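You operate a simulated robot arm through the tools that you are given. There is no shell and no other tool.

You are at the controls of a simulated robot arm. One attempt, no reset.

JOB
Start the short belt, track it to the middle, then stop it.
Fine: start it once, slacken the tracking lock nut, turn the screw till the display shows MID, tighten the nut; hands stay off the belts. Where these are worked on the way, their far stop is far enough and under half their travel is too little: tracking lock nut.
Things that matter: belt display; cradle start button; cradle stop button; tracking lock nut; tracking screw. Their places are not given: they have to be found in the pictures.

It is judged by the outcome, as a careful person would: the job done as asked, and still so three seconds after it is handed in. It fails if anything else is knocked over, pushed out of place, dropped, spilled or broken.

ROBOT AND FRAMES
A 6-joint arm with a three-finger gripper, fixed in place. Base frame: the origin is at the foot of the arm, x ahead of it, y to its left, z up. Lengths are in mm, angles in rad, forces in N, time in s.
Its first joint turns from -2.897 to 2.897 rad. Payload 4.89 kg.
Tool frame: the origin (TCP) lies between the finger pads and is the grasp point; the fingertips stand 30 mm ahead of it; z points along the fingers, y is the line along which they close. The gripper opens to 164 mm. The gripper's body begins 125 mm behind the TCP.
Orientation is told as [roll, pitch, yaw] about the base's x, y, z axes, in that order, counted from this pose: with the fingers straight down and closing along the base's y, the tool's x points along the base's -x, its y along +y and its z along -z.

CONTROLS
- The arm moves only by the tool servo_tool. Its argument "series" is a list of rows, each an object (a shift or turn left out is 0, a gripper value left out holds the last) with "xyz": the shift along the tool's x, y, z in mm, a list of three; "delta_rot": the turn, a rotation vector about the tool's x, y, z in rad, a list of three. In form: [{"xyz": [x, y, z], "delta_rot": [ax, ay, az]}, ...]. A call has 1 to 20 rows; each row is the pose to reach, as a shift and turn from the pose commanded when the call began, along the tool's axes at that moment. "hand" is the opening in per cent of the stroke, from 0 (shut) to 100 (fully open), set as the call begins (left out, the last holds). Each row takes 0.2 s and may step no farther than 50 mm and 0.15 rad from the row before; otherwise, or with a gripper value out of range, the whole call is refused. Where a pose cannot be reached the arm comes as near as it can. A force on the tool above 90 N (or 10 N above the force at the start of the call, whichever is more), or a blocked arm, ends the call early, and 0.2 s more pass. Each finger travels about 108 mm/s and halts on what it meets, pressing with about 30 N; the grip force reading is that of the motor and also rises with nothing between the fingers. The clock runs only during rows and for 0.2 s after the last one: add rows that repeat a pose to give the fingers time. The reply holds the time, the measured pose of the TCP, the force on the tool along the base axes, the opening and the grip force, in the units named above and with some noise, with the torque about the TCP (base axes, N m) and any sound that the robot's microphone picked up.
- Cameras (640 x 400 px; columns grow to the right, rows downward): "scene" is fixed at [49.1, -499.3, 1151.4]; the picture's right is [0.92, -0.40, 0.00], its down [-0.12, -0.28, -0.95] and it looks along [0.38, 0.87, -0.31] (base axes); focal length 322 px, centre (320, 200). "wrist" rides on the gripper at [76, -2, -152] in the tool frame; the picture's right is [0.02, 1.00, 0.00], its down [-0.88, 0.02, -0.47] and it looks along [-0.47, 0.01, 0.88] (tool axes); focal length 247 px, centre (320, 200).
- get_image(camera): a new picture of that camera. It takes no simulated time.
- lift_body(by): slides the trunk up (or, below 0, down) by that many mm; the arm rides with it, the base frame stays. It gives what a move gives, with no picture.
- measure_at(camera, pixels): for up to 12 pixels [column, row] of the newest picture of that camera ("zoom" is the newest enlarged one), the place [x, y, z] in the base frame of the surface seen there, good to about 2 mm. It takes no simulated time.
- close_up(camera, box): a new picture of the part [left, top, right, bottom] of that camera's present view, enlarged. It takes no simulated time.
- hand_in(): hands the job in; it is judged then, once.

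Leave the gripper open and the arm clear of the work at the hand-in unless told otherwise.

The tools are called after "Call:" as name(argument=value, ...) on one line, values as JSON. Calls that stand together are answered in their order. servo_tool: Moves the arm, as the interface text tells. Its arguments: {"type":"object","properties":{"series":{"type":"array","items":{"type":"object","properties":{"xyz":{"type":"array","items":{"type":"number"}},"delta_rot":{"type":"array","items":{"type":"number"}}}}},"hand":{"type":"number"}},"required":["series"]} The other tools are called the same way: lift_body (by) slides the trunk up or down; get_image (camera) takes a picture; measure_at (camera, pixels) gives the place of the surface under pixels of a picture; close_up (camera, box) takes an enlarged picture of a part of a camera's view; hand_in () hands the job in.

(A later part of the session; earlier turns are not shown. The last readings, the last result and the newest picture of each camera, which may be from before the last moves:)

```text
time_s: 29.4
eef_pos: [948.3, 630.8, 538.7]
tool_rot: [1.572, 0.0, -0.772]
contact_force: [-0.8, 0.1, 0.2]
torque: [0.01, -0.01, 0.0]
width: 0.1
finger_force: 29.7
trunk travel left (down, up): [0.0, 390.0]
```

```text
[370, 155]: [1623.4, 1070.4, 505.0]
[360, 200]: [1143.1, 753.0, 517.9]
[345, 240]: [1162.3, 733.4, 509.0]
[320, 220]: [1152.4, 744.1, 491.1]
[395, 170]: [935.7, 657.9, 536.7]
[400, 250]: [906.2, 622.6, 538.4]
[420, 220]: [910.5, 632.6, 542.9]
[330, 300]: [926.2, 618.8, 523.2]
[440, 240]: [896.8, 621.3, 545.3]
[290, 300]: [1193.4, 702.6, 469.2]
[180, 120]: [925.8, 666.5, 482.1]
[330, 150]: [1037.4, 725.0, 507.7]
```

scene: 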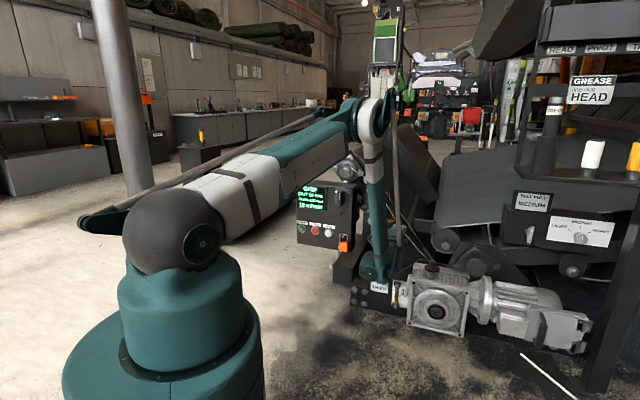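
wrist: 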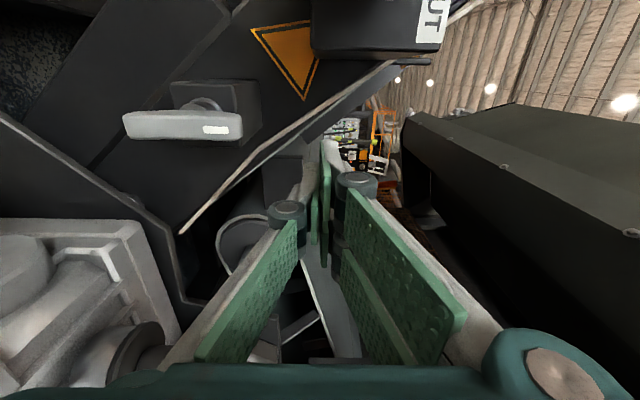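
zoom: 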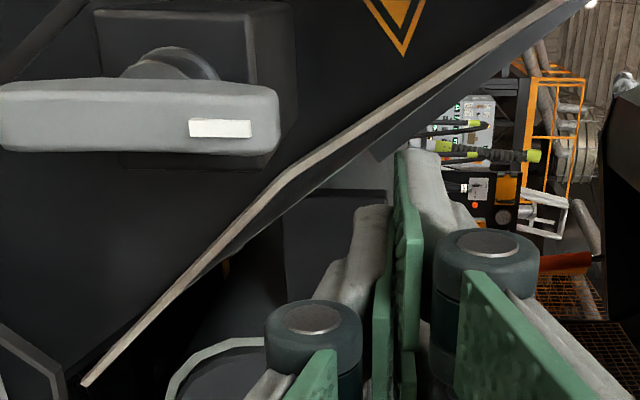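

The measurements show the +y side has a pair of fingers reaching about 29 mm sideways, while the -y side has one narrow finger. That explains the contact. I'll come down again about 11 mm further right, keeping the edge clear of the lever.

Call:
servo_tool(series=[{"xyz": [-10, 0, 0]}, {"xyz": [-10, -24, 0]}, {"xyz": [-10, -47, 0]}, {"xyz": [-10, -47, 0]}])

Call:
close_up(camera="wrist", box=[180, 80, 400, 240])

```text
time_s: 30.4
eef_pos: [957.0, 624.1, 490.8]
tool_rot: [1.573, 0.002, -0.772]
contact_force: [-0.8, 0.0, -0.3]
torque: [-0.04, 0.0, -0.03]
width: 0.0
finger_force: 30.2
trunk travel left (down, up): [0.0, 390.0]
```

```text
2.50 times, centred on (290, 160) of wrist
```

zoom: 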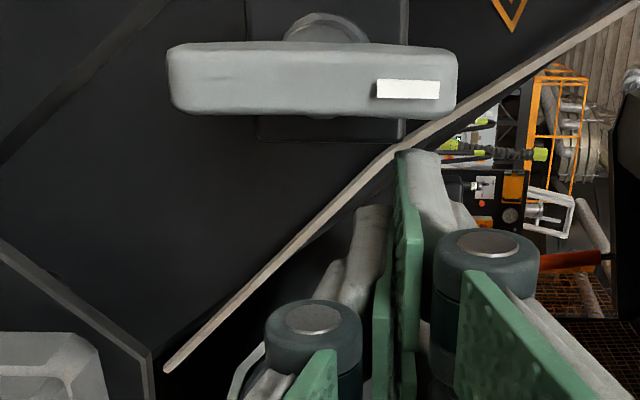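

The pushing finger is just to the right of the lever's upper end. I'll close the gap and then follow the counter-clockwise arc about the pivot for the first 0.5 rad or so.

Call:
servo_tool(series=[{"xyz": [5, -1, 0]}, {"xyz": [9, -2, 0]}, {"xyz": [13, -2, 0]}])

Call:
close_up(camera="wrist", box=[180, 80, 400, 240])

```text
time_s: 31.2
eef_pos: [948.3, 632.4, 488.3]
tool_rot: [1.573, 0.002, -0.774]
contact_force: [6.4, -3.0, -0.5]
torque: [-0.01, -0.02, -0.25]
width: 0.0
finger_force: 30.1
trunk travel left (down, up): [0.0, 390.0]
```

```text
2.50 times, centred on (290, 160) of wrist
```

zoom: 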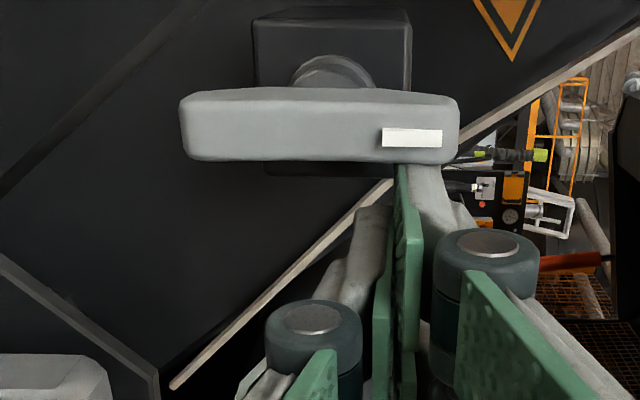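

Contact is made at about 7 N. Now the counter-clockwise arc with the tool rolling along.

Call:
servo_tool(series=[{"xyz": [2.2, 3.8, 0], "delta_rot": [0, 0, -0.1]}, {"xyz": [4.75, 7.35, 0], "delta_rot": [0, 0, -0.2]}, {"xyz": [7.65, 10.64, 0], "delta_rot": [0, 0, -0.3]}, {"xyz": [10.9, 13.6, 0], "delta_rot": [0, 0, -0.4]}, {"xyz": [14.4, 16.25, 0], "delta_rot": [0, 0, -0.5]}])

Call:
get_image(camera="wrist")

Call:
close_up(camera="scene", box=[280, 170, 440, 290])

```text
time_s: 32.2
eef_pos: [946.7, 630.4, 503.0]
tool_rot: [1.571, -0.389, -0.791]
contact_force: [15.3, -16.3, -6.8]
torque: [-0.28, -0.1, -0.33]
width: 0.0
finger_force: 29.8
trunk travel left (down, up): [0.0, 390.0]
stopped in row 5: the force on the tool passed its limit at 93 N (the readings are from after the stop); the commanded pose is now the measured one
```

```text
taken
```

wrist: 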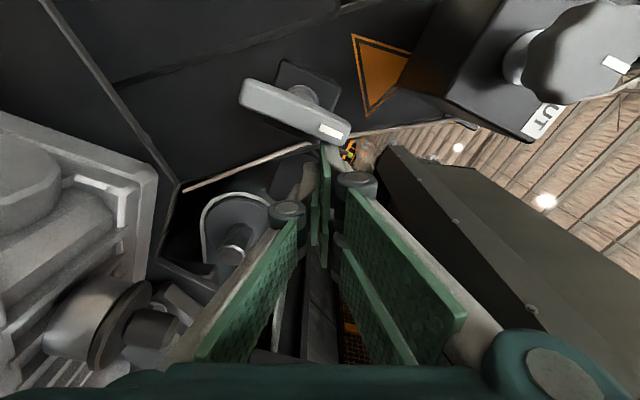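

```text
3.33 times, centred on (360, 230) of scene
```

zoom: 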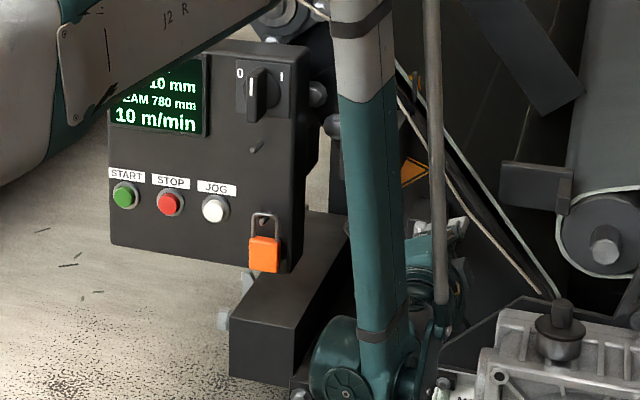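

The call stopped at 93 N with the tool barely moved left. I'll check whether the lever turned by measuring points along it.

Call:
close_up(camera="wrist", box=[220, 50, 400, 180])

Call:
measure_at(camera="wrist", pixels=[[250, 92], [270, 100], [290, 108], [310, 118], [325, 127], [340, 132], [302, 88]])

```text
3.08 times, centred on (310, 115) of wrist
```

zoom: 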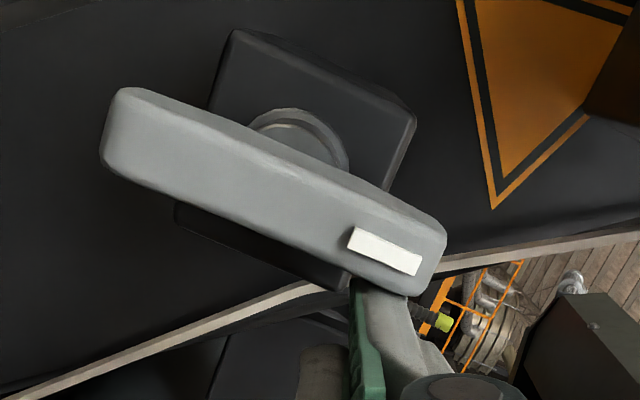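

```text
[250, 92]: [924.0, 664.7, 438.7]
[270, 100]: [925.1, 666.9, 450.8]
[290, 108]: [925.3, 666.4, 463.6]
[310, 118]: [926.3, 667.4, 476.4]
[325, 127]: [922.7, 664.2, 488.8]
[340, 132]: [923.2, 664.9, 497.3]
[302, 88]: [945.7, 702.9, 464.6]
```

The lever hasn't moved (still vertical), so counter-clockwise is its closed stop. I'll try the other direction. I'll back off, pass above the lever to its left side under the knob level, then push the upper end to the right.

Call:
servo_tool(series=[{"xyz": [-11.1, -4.5, 0], "delta_rot": [0, 0, 0.13]}, {"xyz": [-23.2, 25.1, 0], "delta_rot": [0, 0, 0.26]}, {"xyz": [-23.2, 25.1, 0], "delta_rot": [0, 0, 0.389]}, {"xyz": [-23.2, 25.1, 0], "delta_rot": [0, 0, 0.389]}])

Call:
servo_tool(series=[{"xyz": [30, 0, 3]}, {"xyz": [60, 0, 6]}, {"xyz": [85, 0, 9]}, {"xyz": [102, 0, 11]}, {"xyz": [102, 0, 11]}])

Call:
get_image(camera="wrist")

```text
time_s: 33.2
eef_pos: [952.8, 623.6, 534.7]
tool_rot: [1.573, -0.001, -0.785]
contact_force: [-0.2, -0.5, -0.9]
torque: [0.04, -0.03, 0.04]
width: 0.0
finger_force: 29.8
trunk travel left (down, up): [0.0, 390.0]
```

```text
time_s: 34.4
eef_pos: [889.9, 702.7, 534.8]
tool_rot: [1.572, 0.001, -0.785]
contact_force: [0.4, -0.5, -0.1]
torque: [0.0, 0.01, 0.01]
width: 0.0
finger_force: 30.6
trunk travel left (down, up): [0.0, 390.0]
```

```text
taken
```

wrist: 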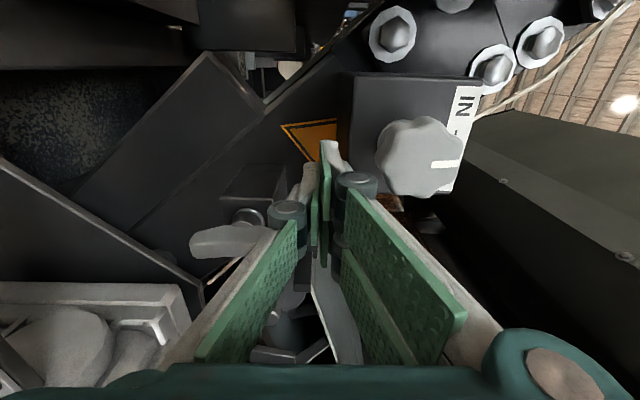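

The tool is to the left of the lever (seen at (225,240)) and clear of the knob. I'll go down to z≈488 and move right to contact.

Call:
servo_tool(series=[{"xyz": [0, -16, 0]}, {"xyz": [0, -32, 0]}, {"xyz": [0, -47, 0]}, {"xyz": [0, -47, 0]}])

Call:
servo_tool(series=[{"xyz": [-4, 0, 0]}, {"xyz": [-8, 0, 0]}, {"xyz": [-11, 0, 0]}, {"xyz": [-14, 0, 0]}])

Call:
get_image(camera="wrist")

```text
time_s: 35.4
eef_pos: [889.5, 703.2, 487.9]
tool_rot: [1.573, -0.002, -0.784]
contact_force: [-0.1, 1.2, 0.9]
torque: [0.01, 0.0, -0.02]
width: 0.0
finger_force: 30.0
trunk travel left (down, up): [0.0, 390.0]
```

```text
time_s: 36.4
eef_pos: [899.3, 694.3, 487.8]
tool_rot: [1.572, -0.002, -0.787]
contact_force: [0.5, 0.2, -0.4]
torque: [0.0, 0.02, 0.01]
width: 0.1
finger_force: 30.4
trunk travel left (down, up): [0.0, 390.0]
```

```text
taken
```

wrist: 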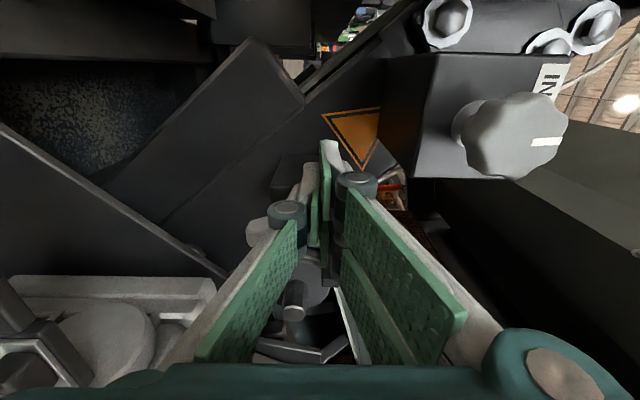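

There's no contact yet (edge at L≈174). I'll follow the clockwise arc with the tool rolling along.

Call:
servo_tool(series=[{"xyz": [-2.5, 3.0, 0], "delta_rot": [0, 0, 0.1]}, {"xyz": [-5.75, 7.3, 0], "delta_rot": [0, 0, 0.2]}, {"xyz": [-8.65, 10.6, 0], "delta_rot": [0, 0, 0.3]}, {"xyz": [-11.9, 13.6, 0], "delta_rot": [0, 0, 0.4]}, {"xyz": [-15.4, 16.25, 0], "delta_rot": [0, 0, 0.5]}])

Call:
get_image(camera="wrist")

Call:
close_up(camera="scene", box=[280, 170, 440, 290])

```text
time_s: 37.6
eef_pos: [909.4, 683.5, 504.4]
tool_rot: [1.571, 0.501, -0.785]
contact_force: [-0.2, 1.8, 1.6]
torque: [-0.03, -0.04, 0.07]
width: 0.0
finger_force: 29.8
trunk travel left (down, up): [0.0, 390.0]
```

```text
taken
```

wrist: 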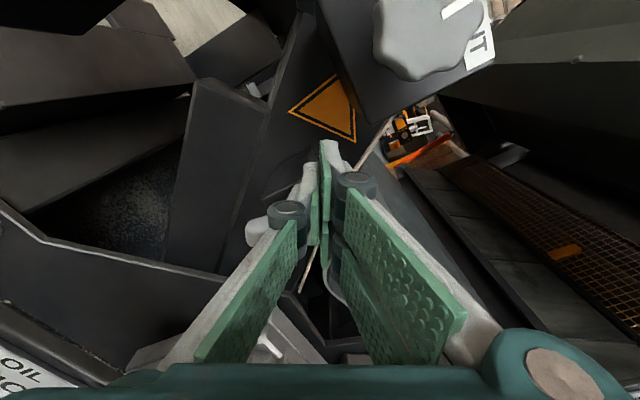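

```text
3.33 times, centred on (360, 230) of scene
```

zoom: 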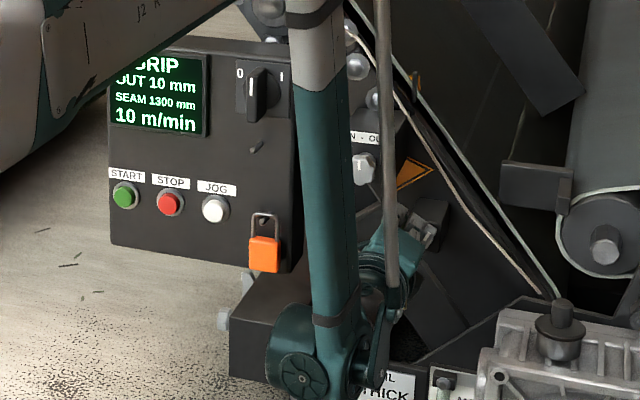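

The force is near zero, so the lever may be following. I'll zoom in to see whether it turned.

Call:
close_up(camera="wrist", box=[220, 120, 380, 270])

Call:
measure_at(camera="wrist", pixels=[[255, 230], [265, 232], [290, 190], [275, 215], [295, 165]])

Call:
close_up(camera="scene", box=[350, 210, 410, 260])

```text
2.67 times, centred on (300, 195) of wrist
```

zoom: 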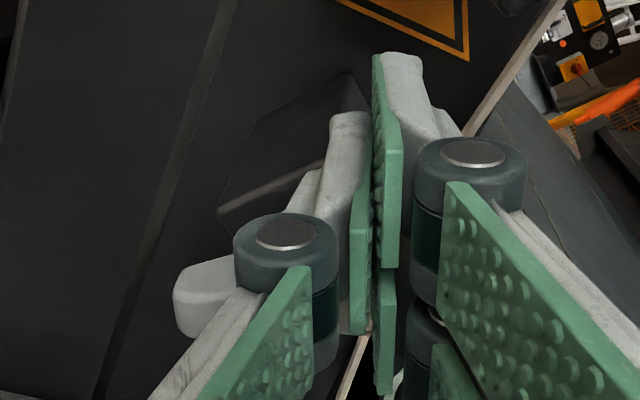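

```text
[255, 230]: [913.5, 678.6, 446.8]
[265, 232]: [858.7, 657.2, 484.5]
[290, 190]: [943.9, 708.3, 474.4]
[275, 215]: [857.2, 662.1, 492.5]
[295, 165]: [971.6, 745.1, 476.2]
```

```text
8.00 times, centred on (380, 235) of scene
```

zoom: 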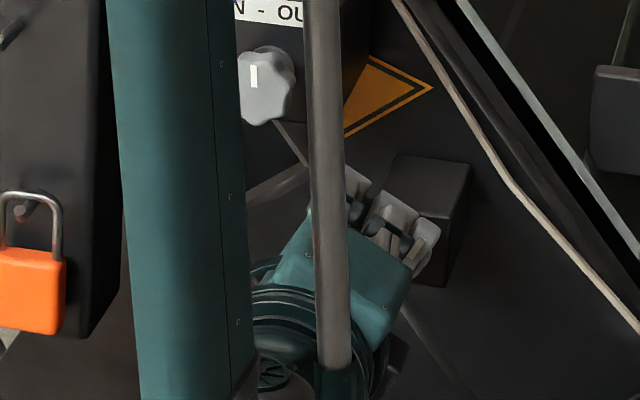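

The lever's lower end has moved from L≈184 to L≈166, so the lever is turning clockwise freely. I'll continue the arc toward the far stop.

Call:
servo_tool(series=[{"xyz": [-2.7, 4.65, 0], "delta_rot": [0, 0, 0.125]}, {"xyz": [-6.0, 8.9, 0], "delta_rot": [0, 0, 0.25]}, {"xyz": [-9.75, 12.8, 0], "delta_rot": [0, 0, 0.375]}, {"xyz": [-14.0, 16.1, 0], "delta_rot": [0, 0, 0.5]}])

Call:
get_image(camera="wrist")

Call:
close_up(camera="scene", box=[350, 210, 410, 260])

```text
time_s: 38.6
eef_pos: [923.1, 666.9, 513.2]
tool_rot: [1.573, 1.001, -0.783]
contact_force: [-0.3, 0.4, 1.7]
torque: [0.01, 0.0, -0.01]
width: 0.2
finger_force: 30.1
trunk travel left (down, up): [0.0, 390.0]
```

```text
taken
```

wrist: 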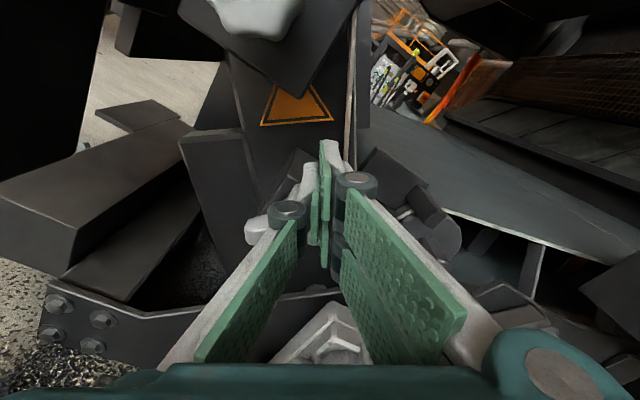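

```text
8.00 times, centred on (380, 235) of scene
```

zoom: 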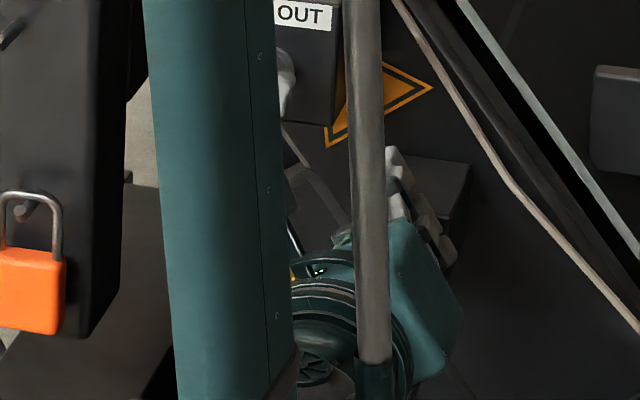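

It's still free, and the lever stays beside the fingers at (258,230). I'll continue.

Call:
servo_tool(series=[{"xyz": [-2.7, 4.65, 0], "delta_rot": [0, 0, 0.125]}, {"xyz": [-6.0, 8.9, 0], "delta_rot": [0, 0, 0.25]}, {"xyz": [-9.75, 12.8, 0], "delta_rot": [0, 0, 0.375]}, {"xyz": [-14.0, 16.1, 0], "delta_rot": [0, 0, 0.5]}])

Call:
get_image(camera="wrist")

Call:
close_up(camera="scene", box=[280, 170, 440, 290])

```text
time_s: 39.6
eef_pos: [941.1, 652.4, 509.4]
tool_rot: [1.6, 1.502, -0.759]
contact_force: [0.4, -1.0, 1.4]
torque: [-0.01, -0.06, -0.05]
width: 0.0
finger_force: 29.9
trunk travel left (down, up): [0.0, 390.0]
```

```text
taken
```

wrist: 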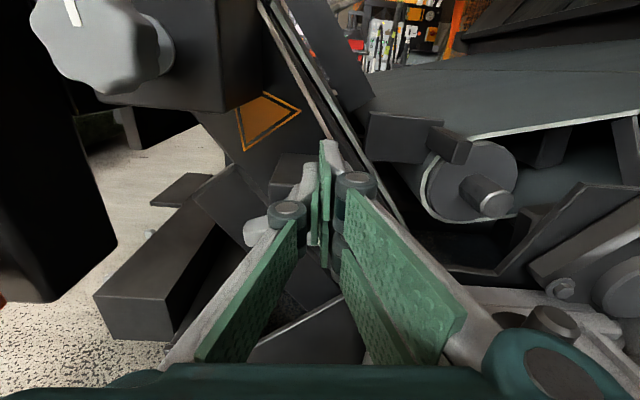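

```text
3.33 times, centred on (360, 230) of scene
```

zoom: 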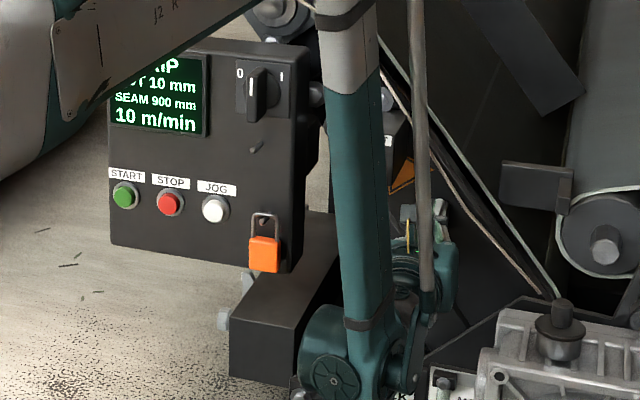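

It's still turning freely at about 1.5 rad. I'll continue, watching for the stop.

Call:
servo_tool(series=[{"xyz": [-2.7, 4.65, 0], "delta_rot": [0, 0, 0.125]}, {"xyz": [-6.0, 8.9, 0], "delta_rot": [0, 0, 0.25]}, {"xyz": [-9.75, 12.8, 0], "delta_rot": [0, 0, 0.375]}, {"xyz": [-14.0, 16.1, 0], "delta_rot": [0, 0, 0.5]}])

Call:
get_image(camera="wrist")

Call:
close_up(camera="scene", box=[350, 210, 410, 260])

```text
time_s: 40.5
eef_pos: [951.3, 644.0, 506.3]
tool_rot: [-1.589, 1.237, 2.338]
contact_force: [-9.1, -7.5, 69.0]
torque: [-0.16, 0.05, 0.02]
width: 0.1
finger_force: 30.1
trunk travel left (down, up): [0.0, 390.0]
stopped in row 4: the force on the tool passed its limit at 99 N (the readings are from after the stop); the commanded pose is now the measured one
```

```text
taken
```

wrist: 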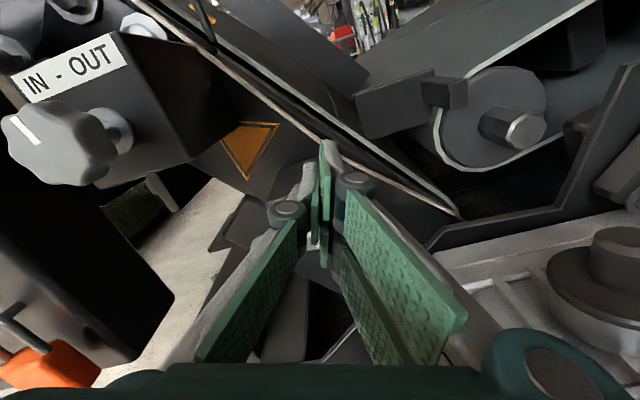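

```text
8.00 times, centred on (380, 235) of scene
```

zoom: 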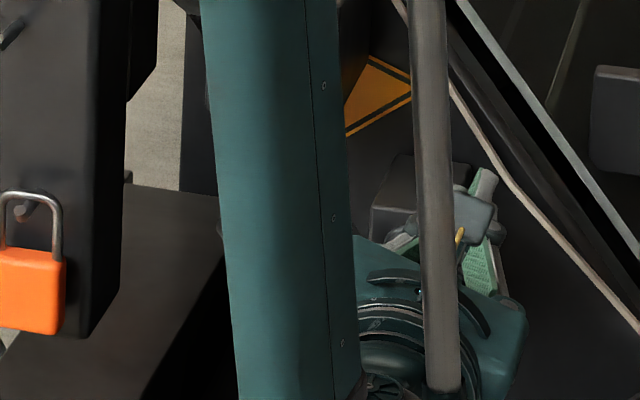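

There's a stop with 69 N upward, so the lever has reached its far stop, probably at about 90°. I'll lift straight up and look at it.

Call:
servo_tool(series=[{"xyz": [15, -5, 0]}, {"xyz": [40, -13.5, 0]}, {"xyz": [66, -22.6, 0], "delta_rot": [0, 0, -0.1]}, {"xyz": [66, -22.6, 0], "delta_rot": [0, 0, -0.23]}, {"xyz": [66, -22.6, 0], "delta_rot": [0, 0, -0.33]}, {"xyz": [66, -22.6, 0], "delta_rot": [0, 0, -0.33]}])

Call:
get_image(camera="wrist")

Call:
close_up(camera="scene", box=[280, 170, 440, 290])

```text
time_s: 41.9
eef_pos: [952.7, 643.0, 569.9]
tool_rot: [-2.959, 1.57, 0.966]
contact_force: [-0.4, 0.2, -0.4]
torque: [0.0, 0.0, 0.01]
width: 0.1
finger_force: 30.4
trunk travel left (down, up): [0.0, 390.0]
```

```text
taken
```

wrist: 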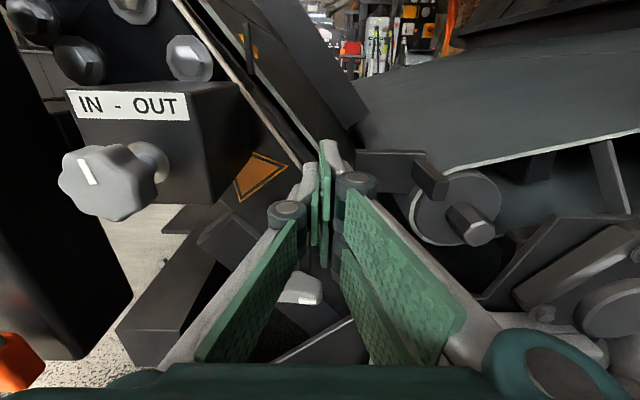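

```text
3.33 times, centred on (360, 230) of scene
```

zoom: 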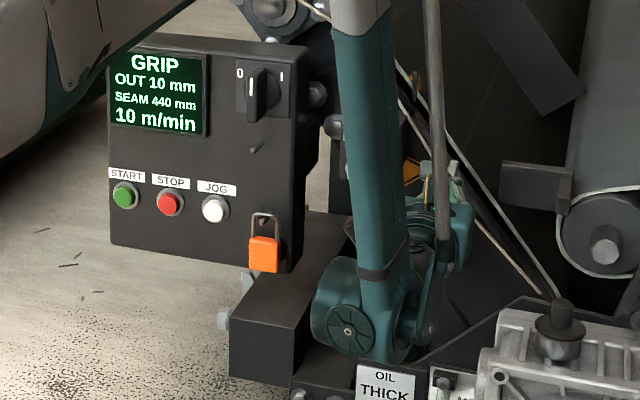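

The lever now lies horizontal with its mark to the right (at (308,300)), so the lock is slack at its 90° stop. The display shows OUT 10 mm. Next I'll measure the knob for gripping.

Call:
close_up(camera="wrist", box=[40, 70, 220, 250])

Call:
measure_at(camera="wrist", pixels=[[62, 182], [80, 182], [98, 182], [115, 182], [98, 155], [98, 210], [150, 160], [150, 145], [150, 185], [200, 190], [128, 170], [300, 295]])

```text
2.22 times, centred on (130, 160) of wrist
```

zoom: 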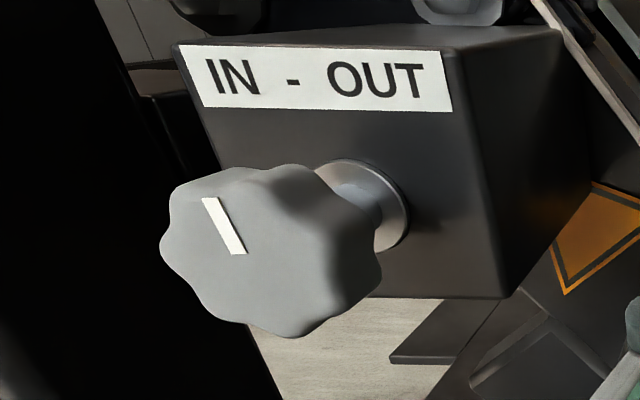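

```text
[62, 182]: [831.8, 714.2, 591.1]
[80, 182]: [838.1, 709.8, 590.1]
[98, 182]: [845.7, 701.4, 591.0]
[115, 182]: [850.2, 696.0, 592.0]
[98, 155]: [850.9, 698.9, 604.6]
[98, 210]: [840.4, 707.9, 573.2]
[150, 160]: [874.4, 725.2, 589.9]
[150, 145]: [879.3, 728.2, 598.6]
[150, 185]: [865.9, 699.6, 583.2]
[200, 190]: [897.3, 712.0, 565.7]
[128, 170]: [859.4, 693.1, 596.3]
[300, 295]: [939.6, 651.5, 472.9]
```

The knob's cap is about 42 mm across, centred at L≈101, z≈591, depth 1094–1115. I'll go up, move over above it, and open the hand to about 74 mm. Then I'll come down with the fingers straddling it.

Call:
servo_tool(hand=45, series=[{"xyz": [40, 0, -10]}, {"xyz": [80, 0, -22]}, {"xyz": [118, 0, -33]}, {"xyz": [118, -40, -33]}, {"xyz": [118, -80, -33]}, {"xyz": [118, -118, -33]}, {"xyz": [118, -118, -33]}])

Call:
get_image(camera="wrist")

```text
time_s: 43.5
eef_pos: [844.3, 706.5, 689.2]
tool_rot: [-2.474, 1.567, 1.453]
contact_force: [0.3, -0.4, -0.2]
torque: [0.02, -0.01, 0.11]
width: 73.7
finger_force: 0.0
trunk travel left (down, up): [0.0, 390.0]
```

```text
taken
```

wrist: 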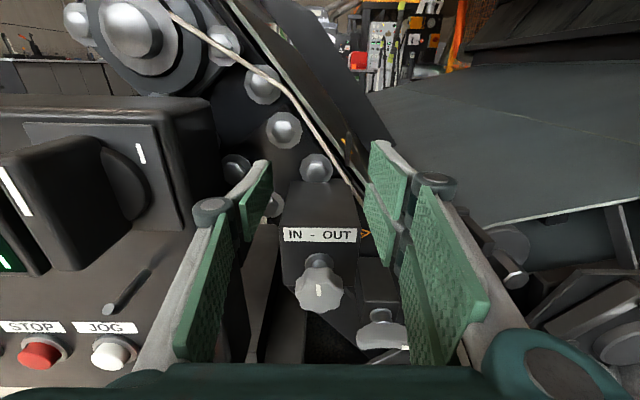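

The knob at (318,290) is centred between the open fingers. I'll go straight down to z≈591.

Call:
servo_tool(series=[{"xyz": [-25, 3, 0]}, {"xyz": [-50, 3, 0]}, {"xyz": [-75, 3, 0]}, {"xyz": [-98, 3, 0]}, {"xyz": [-98, 3, 0]}])

Call:
get_image(camera="wrist")

Call:
close_up(camera="scene", box=[280, 170, 440, 290])

```text
time_s: 44.7
eef_pos: [855.2, 709.8, 594.8]
tool_rot: [-2.335, 1.569, 1.591]
contact_force: [0.3, -0.4, 0.2]
torque: [-0.06, 0.0, 0.04]
width: 73.9
finger_force: 0.0
out of reach, approached as far as the arm can: row 3, 4, 5
trunk travel left (down, up): [0.0, 390.0]
```

```text
taken
```

wrist: 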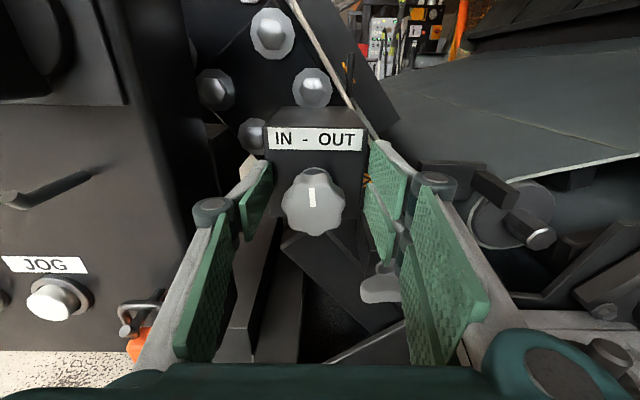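

```text
3.33 times, centred on (360, 230) of scene
```

zoom: 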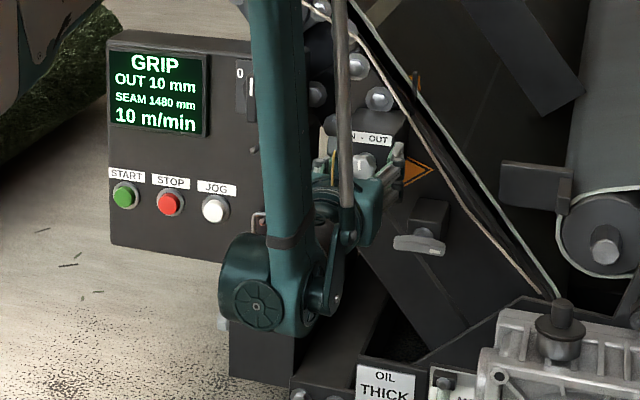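

The reach limit pushed the tool to depth 1106, so the tips are only 1 mm from the box face. I'll tilt 0.12 rad down and pull back about 10 mm to get clearance around the knob.

Call:
servo_tool(series=[{"xyz": [0, -1, -3], "delta_rot": [0, -0.06, 0]}, {"xyz": [-2, -1.8, -8], "delta_rot": [0, -0.12, 0]}, {"xyz": [-3, -1.8, -11], "delta_rot": [0, -0.14, 0]}, {"xyz": [-3, -1.8, -11], "delta_rot": [0, -0.14, 0]}])

Call:
get_image(camera="wrist")

```text
time_s: 45.7
eef_pos: [846.5, 703.5, 591.5]
tool_rot: [-0.009, 1.432, -2.367]
contact_force: [0.7, 0.3, 0.7]
torque: [0.0, -0.02, -0.03]
width: 73.8
finger_force: 0.0
out of reach, approached as far as the arm can: row 2
trunk travel left (down, up): [0.0, 390.0]
```

```text
taken
```

wrist: 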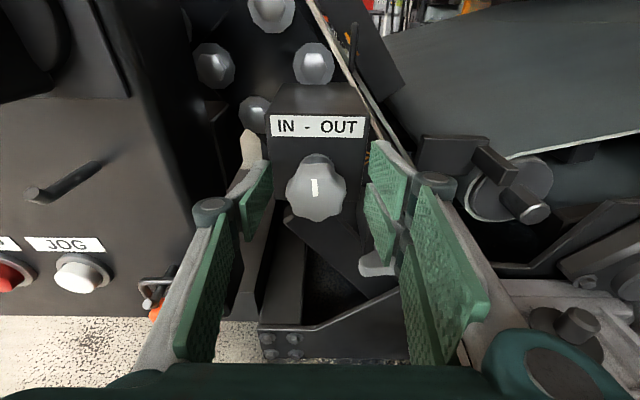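

The tool is now at depth 1096, centred on the knob with clearance. I'll close gently on the knob.

Call:
servo_tool(hand=0, series=[{"xyz": [0, 0, 0]}, {"xyz": [0, 0, 0]}, {"xyz": [0, 0, 0]}])

Call:
close_up(camera="wrist", box=[220, 80, 420, 260])

Call:
close_up(camera="scene", box=[280, 170, 440, 290])

```text
time_s: 46.5
eef_pos: [845.1, 704.7, 592.3]
tool_rot: [-0.008, 1.433, -2.362]
contact_force: [-24.5, 25.5, 0.9]
torque: [0.09, 0.21, 0.83]
width: 40.3
finger_force: 45.1
trunk travel left (down, up): [0.0, 390.0]
```

```text
2.22 times, centred on (320, 170) of wrist
```

zoom: 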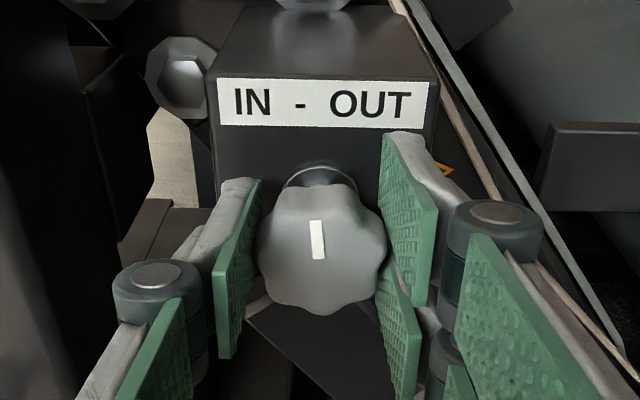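

```text
3.33 times, centred on (360, 230) of scene
```

zoom: 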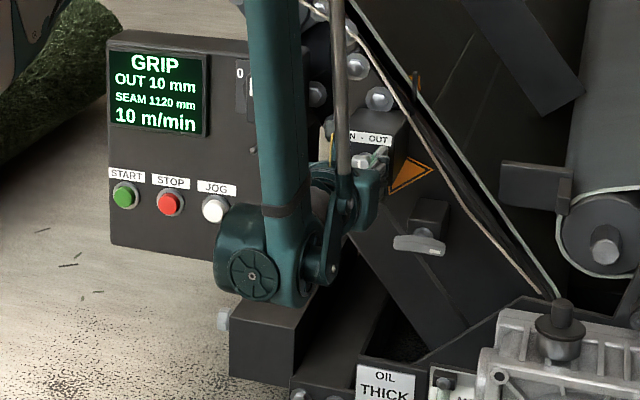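

The knob is gripped (width 40 mm) with about 35 N of side load to the left. I'll shift 2 mm left to centre, then turn 0.3 rad counter-clockwise (toward IN) and check.

Call:
servo_tool(series=[{"xyz": [0, -2, 0]}, {"xyz": [0, -2, 0], "delta_rot": [0, 0, -0.1]}, {"xyz": [0, -2, 0], "delta_rot": [0, 0, -0.2]}, {"xyz": [0, -2, 0], "delta_rot": [0, 0, -0.3]}])

Call:
close_up(camera="wrist", box=[220, 80, 420, 260])

Call:
close_up(camera="scene", box=[280, 170, 440, 290])

```text
time_s: 47.5
eef_pos: [843.5, 705.3, 591.7]
tool_rot: [1.133, 1.24, -1.204]
contact_force: [-13.4, 42.5, 2.7]
torque: [0.54, -0.22, -0.61]
width: 41.0
finger_force: 44.9
trunk travel left (down, up): [0.0, 390.0]
```

```text
2.22 times, centred on (320, 170) of wrist
```

zoom: 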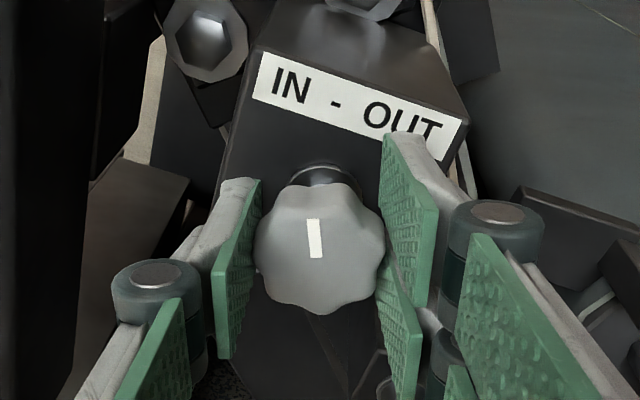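

```text
3.33 times, centred on (360, 230) of scene
```

zoom: 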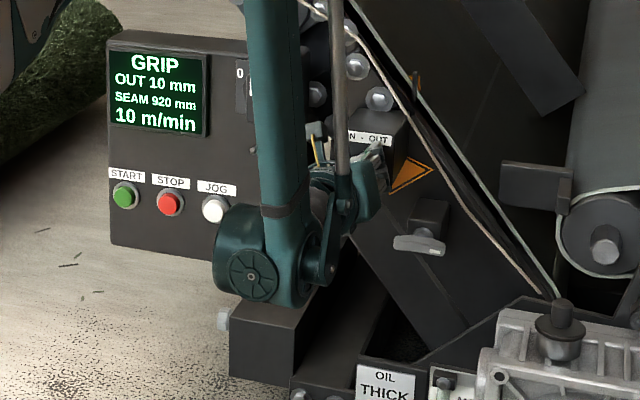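

The knob turned with the grip, and the display still shows OUT 10 mm. I'll continue another 0.6 rad counter-clockwise.

Call:
servo_tool(series=[{"delta_rot": [0, 0, -0.12]}, {"delta_rot": [0, 0, -0.24]}, {"delta_rot": [0, 0, -0.36]}, {"delta_rot": [0, 0, -0.48]}, {"delta_rot": [0, 0, -0.6]}])

Call:
close_up(camera="wrist", box=[220, 80, 420, 260])

Call:
close_up(camera="scene", box=[280, 170, 440, 290])

```text
time_s: 48.7
eef_pos: [844.7, 704.6, 589.8]
tool_rot: [1.39, 0.661, -0.895]
contact_force: [-26.1, 42.1, -37.5]
torque: [0.53, -0.3, -0.31]
width: 41.8
finger_force: 44.7
trunk travel left (down, up): [0.0, 390.0]
```

```text
2.22 times, centred on (320, 170) of wrist
```

zoom: 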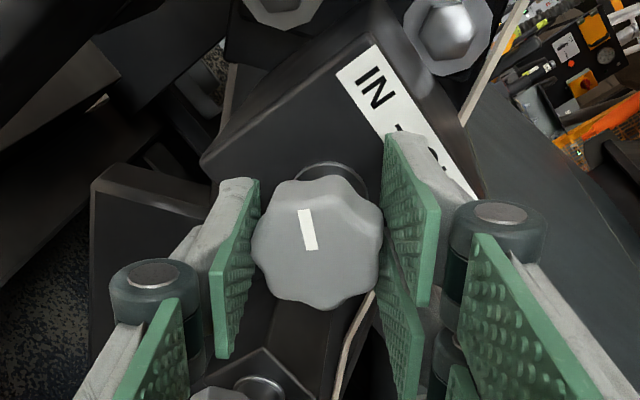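

```text
3.33 times, centred on (360, 230) of scene
```

zoom: 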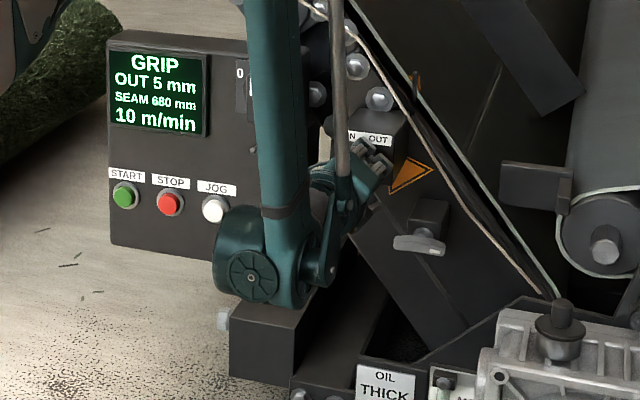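

Now it shows OUT 5 mm, so the direction is right. I'll pause to see whether the reading lags, and shift 2 mm toward the single finger to relieve the side load.

Call:
servo_tool(series=[{"xyz": [0, -2, 0]}, {"xyz": [0, -2, 0]}, {"xyz": [0, -2, 0]}, {"xyz": [0, -2, 0]}, {"xyz": [0, -2, 0]}])

Call:
close_up(camera="scene", box=[280, 170, 440, 290])

```text
time_s: 49.9
eef_pos: [843.9, 705.4, 589.1]
tool_rot: [1.394, 0.664, -0.897]
contact_force: [7.7, 51.4, -20.5]
torque: [0.58, -0.47, -0.33]
width: 41.7
finger_force: 45.1
trunk travel left (down, up): [0.0, 390.0]
```

```text
3.33 times, centred on (360, 230) of scene
```

zoom: 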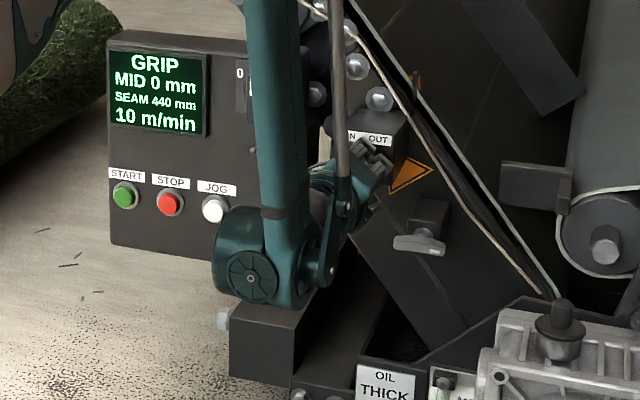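

The display now shows MID 0 mm, so it does lag. I'll wait about 2 s to see where it settles.

Call:
servo_tool(series=[{"xyz": [0, 0, 0]}, {"xyz": [0, 0, 0]}, {"xyz": [0, 0, 0]}, {"xyz": [0, 0, 0]}, {"xyz": [0, 0, 0]}, {"xyz": [0, 0, 0]}, {"xyz": [0, 0, 0]}, {"xyz": [0, 0, 0]}, {"xyz": [0, 0, 0]}, {"xyz": [0, 0, 0]}])

Call:
close_up(camera="scene", box=[280, 170, 440, 290])

```text
time_s: 52.1
eef_pos: [843.8, 704.2, 588.4]
tool_rot: [1.393, 0.667, -0.896]
contact_force: [22.1, 44.8, -16.1]
torque: [0.56, -0.45, -0.4]
width: 41.6
finger_force: 44.7
trunk travel left (down, up): [0.0, 390.0]
```

```text
3.33 times, centred on (360, 230) of scene
```

zoom: 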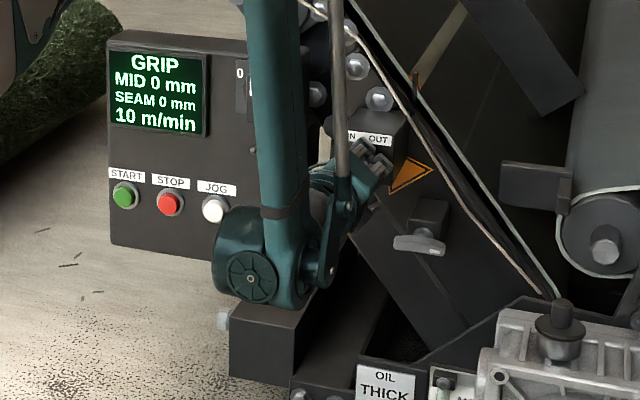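

It holds at MID 0 mm. I'll wait another few seconds with the grip held to be sure it isn't drifting.

Call:
servo_tool(series=[{"xyz": [0, 0, 0]}, {"xyz": [0, 0, 0]}, {"xyz": [0, 0, 0]}, {"xyz": [0, 0, 0]}, {"xyz": [0, 0, 0]}, {"xyz": [0, 0, 0]}, {"xyz": [0, 0, 0]}, {"xyz": [0, 0, 0]}, {"xyz": [0, 0, 0]}, {"xyz": [0, 0, 0]}, {"xyz": [0, 0, 0]}, {"xyz": [0, 0, 0]}, {"xyz": [0, 0, 0]}, {"xyz": [0, 0, 0]}, {"xyz": [0, 0, 0]}, {"xyz": [0, 0, 0]}, {"xyz": [0, 0, 0]}, {"xyz": [0, 0, 0]}])

Call:
close_up(camera="scene", box=[280, 170, 440, 290])

Call:
get_image(camera="wrist")

```text
time_s: 55.9
eef_pos: [843.6, 704.3, 589.6]
tool_rot: [1.394, 0.666, -0.894]
contact_force: [6.7, 17.4, -23.3]
torque: [0.42, -0.31, -0.44]
width: 41.7
finger_force: 44.6
trunk travel left (down, up): [0.0, 390.0]
```

```text
3.33 times, centred on (360, 230) of scene
```

zoom: 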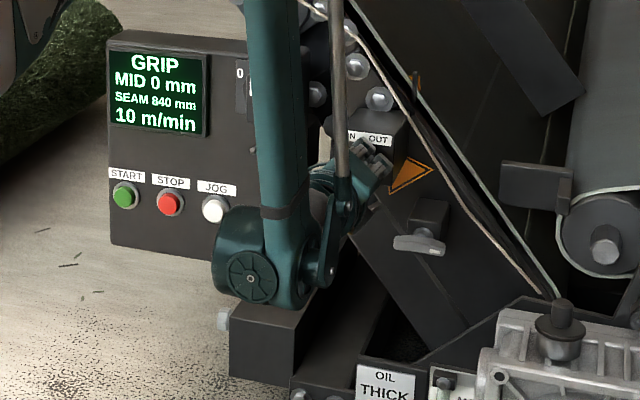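

```text
taken
```

wrist: 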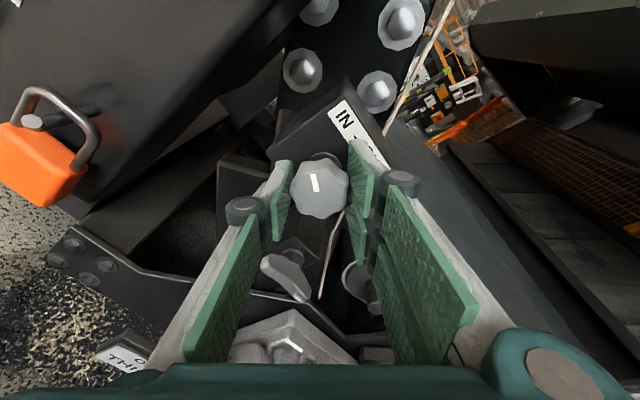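

It's steady at MID 0 mm. I'll open the fingers off the knob without moving the arm, then roll back so the fingers straddle it left and right.

Call:
servo_tool(hand=45, series=[{"xyz": [0, 0, 0]}, {"xyz": [0, 0, 0]}, {"xyz": [0, 0, 0]}, {"delta_rot": [0, 0, 0.13]}, {"delta_rot": [0, 0, 0.26]}, {"delta_rot": [0, 0, 0.39]}, {"delta_rot": [0, 0, 0.52]}, {"delta_rot": [0, 0, 0.65]}, {"delta_rot": [0, 0, 0.78]}, {"delta_rot": [0, 0, 0.9]}, {"delta_rot": [0, 0, 0.9]}])

Call:
get_image(camera="wrist")

Call:
close_up(camera="scene", box=[280, 170, 440, 290])

```text
time_s: 58.3
eef_pos: [843.8, 705.3, 590.1]
tool_rot: [-0.024, 1.434, -2.379]
contact_force: [-0.5, 0.1, 0.0]
torque: [-0.03, -0.04, -0.03]
width: 73.6
finger_force: 0.0
trunk travel left (down, up): [0.0, 390.0]
```

```text
taken
```

wrist: 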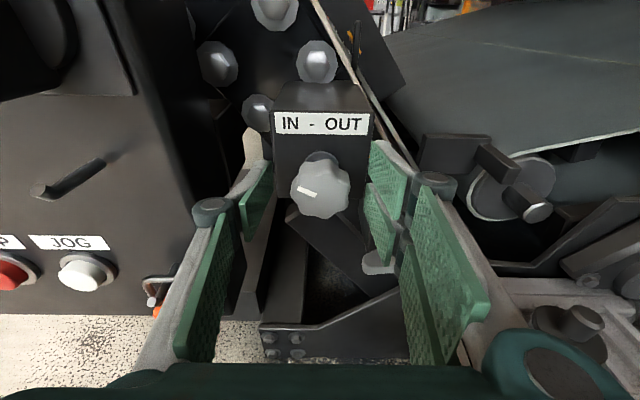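

```text
3.33 times, centred on (360, 230) of scene
```

zoom: 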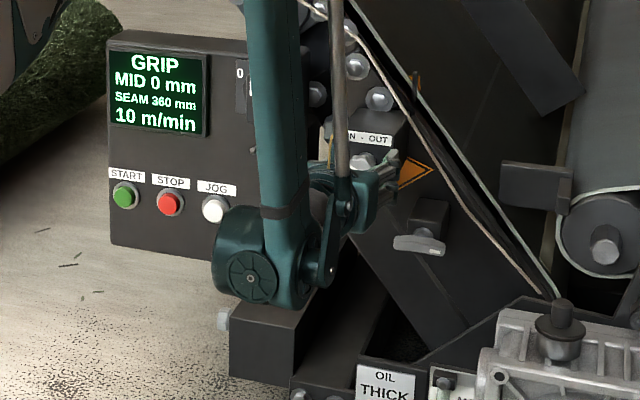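

The display still reads MID 0 mm, and the knob is free of the fingers with its mark turned left. I'll lift straight up clear of the knob. Then I'll move right and close the hand, to go back to the lever and tighten it.

Call:
servo_tool(series=[{"xyz": [33, 0, -4.7]}, {"xyz": [66, 0, -9.4]}, {"xyz": [99, 0, -14]}, {"xyz": [99, 30, -14]}, {"xyz": [99, 60, -14]}, {"xyz": [99, 60, -14]}])

Call:
servo_tool(hand=0, series=[{"delta_rot": [0, -0.08, 0]}, {"delta_rot": [0, -0.16, 0]}, {"delta_rot": [0, -0.16, 0]}, {"delta_rot": [0, -0.16, 0]}])

Call:
get_image(camera="wrist")

```text
time_s: 59.7
eef_pos: [885.6, 660.7, 692.0]
tool_rot: [-0.012, 1.432, -2.371]
contact_force: [-0.2, 0.0, 0.5]
torque: [0.01, -0.03, -0.03]
width: 73.6
finger_force: 0.1
trunk travel left (down, up): [0.0, 390.0]
```

```text
time_s: 60.7
eef_pos: [886.4, 660.6, 690.4]
tool_rot: [-0.005, 1.272, -2.364]
contact_force: [0.3, 0.2, 0.3]
torque: [0.03, 0.03, -0.05]
width: 0.0
finger_force: 30.3
trunk travel left (down, up): [0.0, 390.0]
```

```text
taken
```

wrist: 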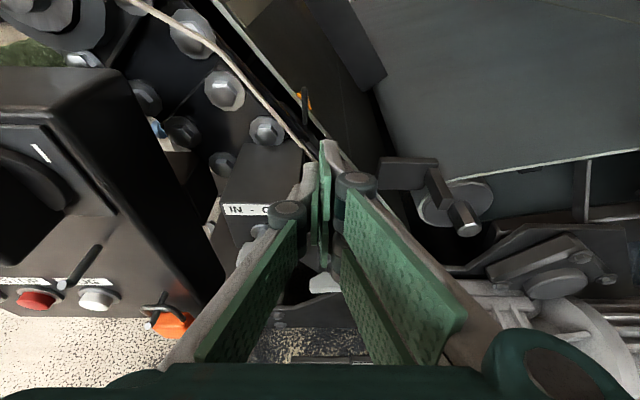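

The tool is at L≈160, z≈690, tilt 0.30, with the hand closed. I'll go down to just above the lever's left arm.

Call:
servo_tool(series=[{"xyz": [-39, -1, 13]}, {"xyz": [-78, -2, 28]}, {"xyz": [-117, -2.4, 46]}, {"xyz": [-140, -2.4, 60]}, {"xyz": [-150, -2.4, 69]}, {"xyz": [-150, -2.4, 69]}])

Call:
get_image(camera="wrist")

Call:
close_up(camera="scene", box=[320, 190, 440, 290])

```text
time_s: 62.1
eef_pos: [898.5, 678.0, 526.3]
tool_rot: [-0.005, 1.271, -2.363]
contact_force: [0.1, -0.8, -0.4]
torque: [-0.05, 0.03, -0.01]
width: 0.2
finger_force: 29.9
trunk travel left (down, up): [0.0, 390.0]
```

```text
taken
```

wrist: 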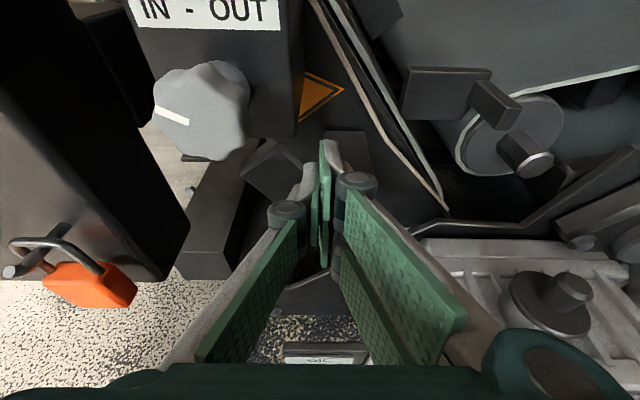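

```text
4.00 times, centred on (380, 240) of scene
```

zoom: 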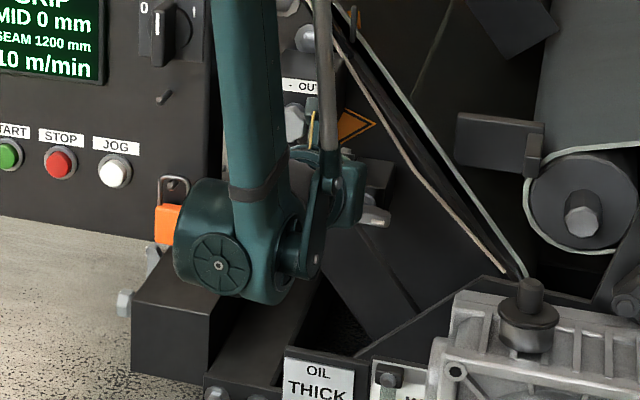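

The tool is about 14 mm above the lever's left arm, and the display still shows MID 0. I'll come down to contact, then sweep the arm down counter-clockwise about the pivot.

Call:
servo_tool(series=[{"xyz": [-6, 0, 4]}, {"xyz": [-11, 0, 7.5]}, {"xyz": [-11.9, 0, 7.9]}])

Call:
servo_tool(series=[{"xyz": [-3.66, -4.39, 1.13], "delta_rot": [0, 0, -0.125]}, {"xyz": [-7.81, -8.27, 2.42], "delta_rot": [0, 0, -0.25]}, {"xyz": [-12.39, -11.58, 3.83], "delta_rot": [0, 0, -0.375]}, {"xyz": [-17.32, -14.26, 5.36], "delta_rot": [0, 0, -0.5]}])

Call:
get_image(camera="wrist")

Call:
close_up(camera="scene", box=[320, 190, 440, 290])

```text
time_s: 62.9
eef_pos: [903.2, 681.2, 512.0]
tool_rot: [-0.004, 1.274, -2.362]
contact_force: [-1.5, -1.1, 3.0]
torque: [-0.01, -0.01, -0.01]
width: 0.2
finger_force: 29.8
trunk travel left (down, up): [0.0, 390.0]
```

```text
time_s: 63.9
eef_pos: [892.9, 692.1, 494.7]
tool_rot: [1.002, 0.993, -1.279]
contact_force: [-1.9, 0.8, 1.7]
torque: [0.03, 0.02, 0.03]
width: 0.4
finger_force: 30.2
trunk travel left (down, up): [0.0, 390.0]
```

```text
taken
```

wrist: 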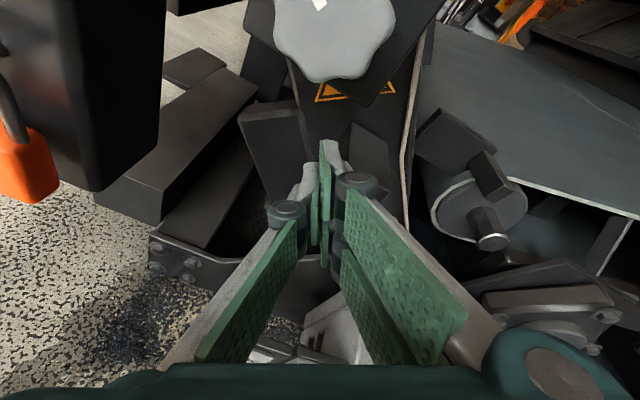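

```text
4.00 times, centred on (380, 240) of scene
```

zoom: 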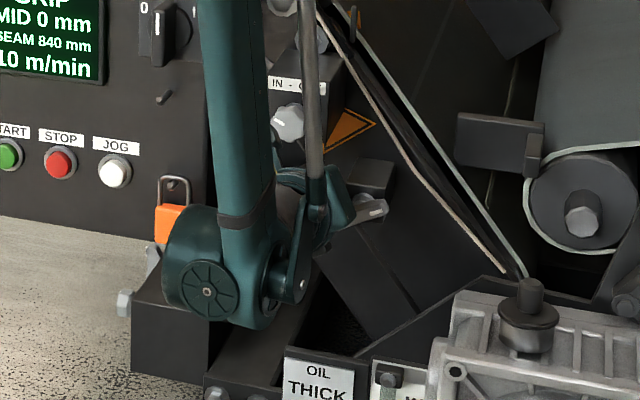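

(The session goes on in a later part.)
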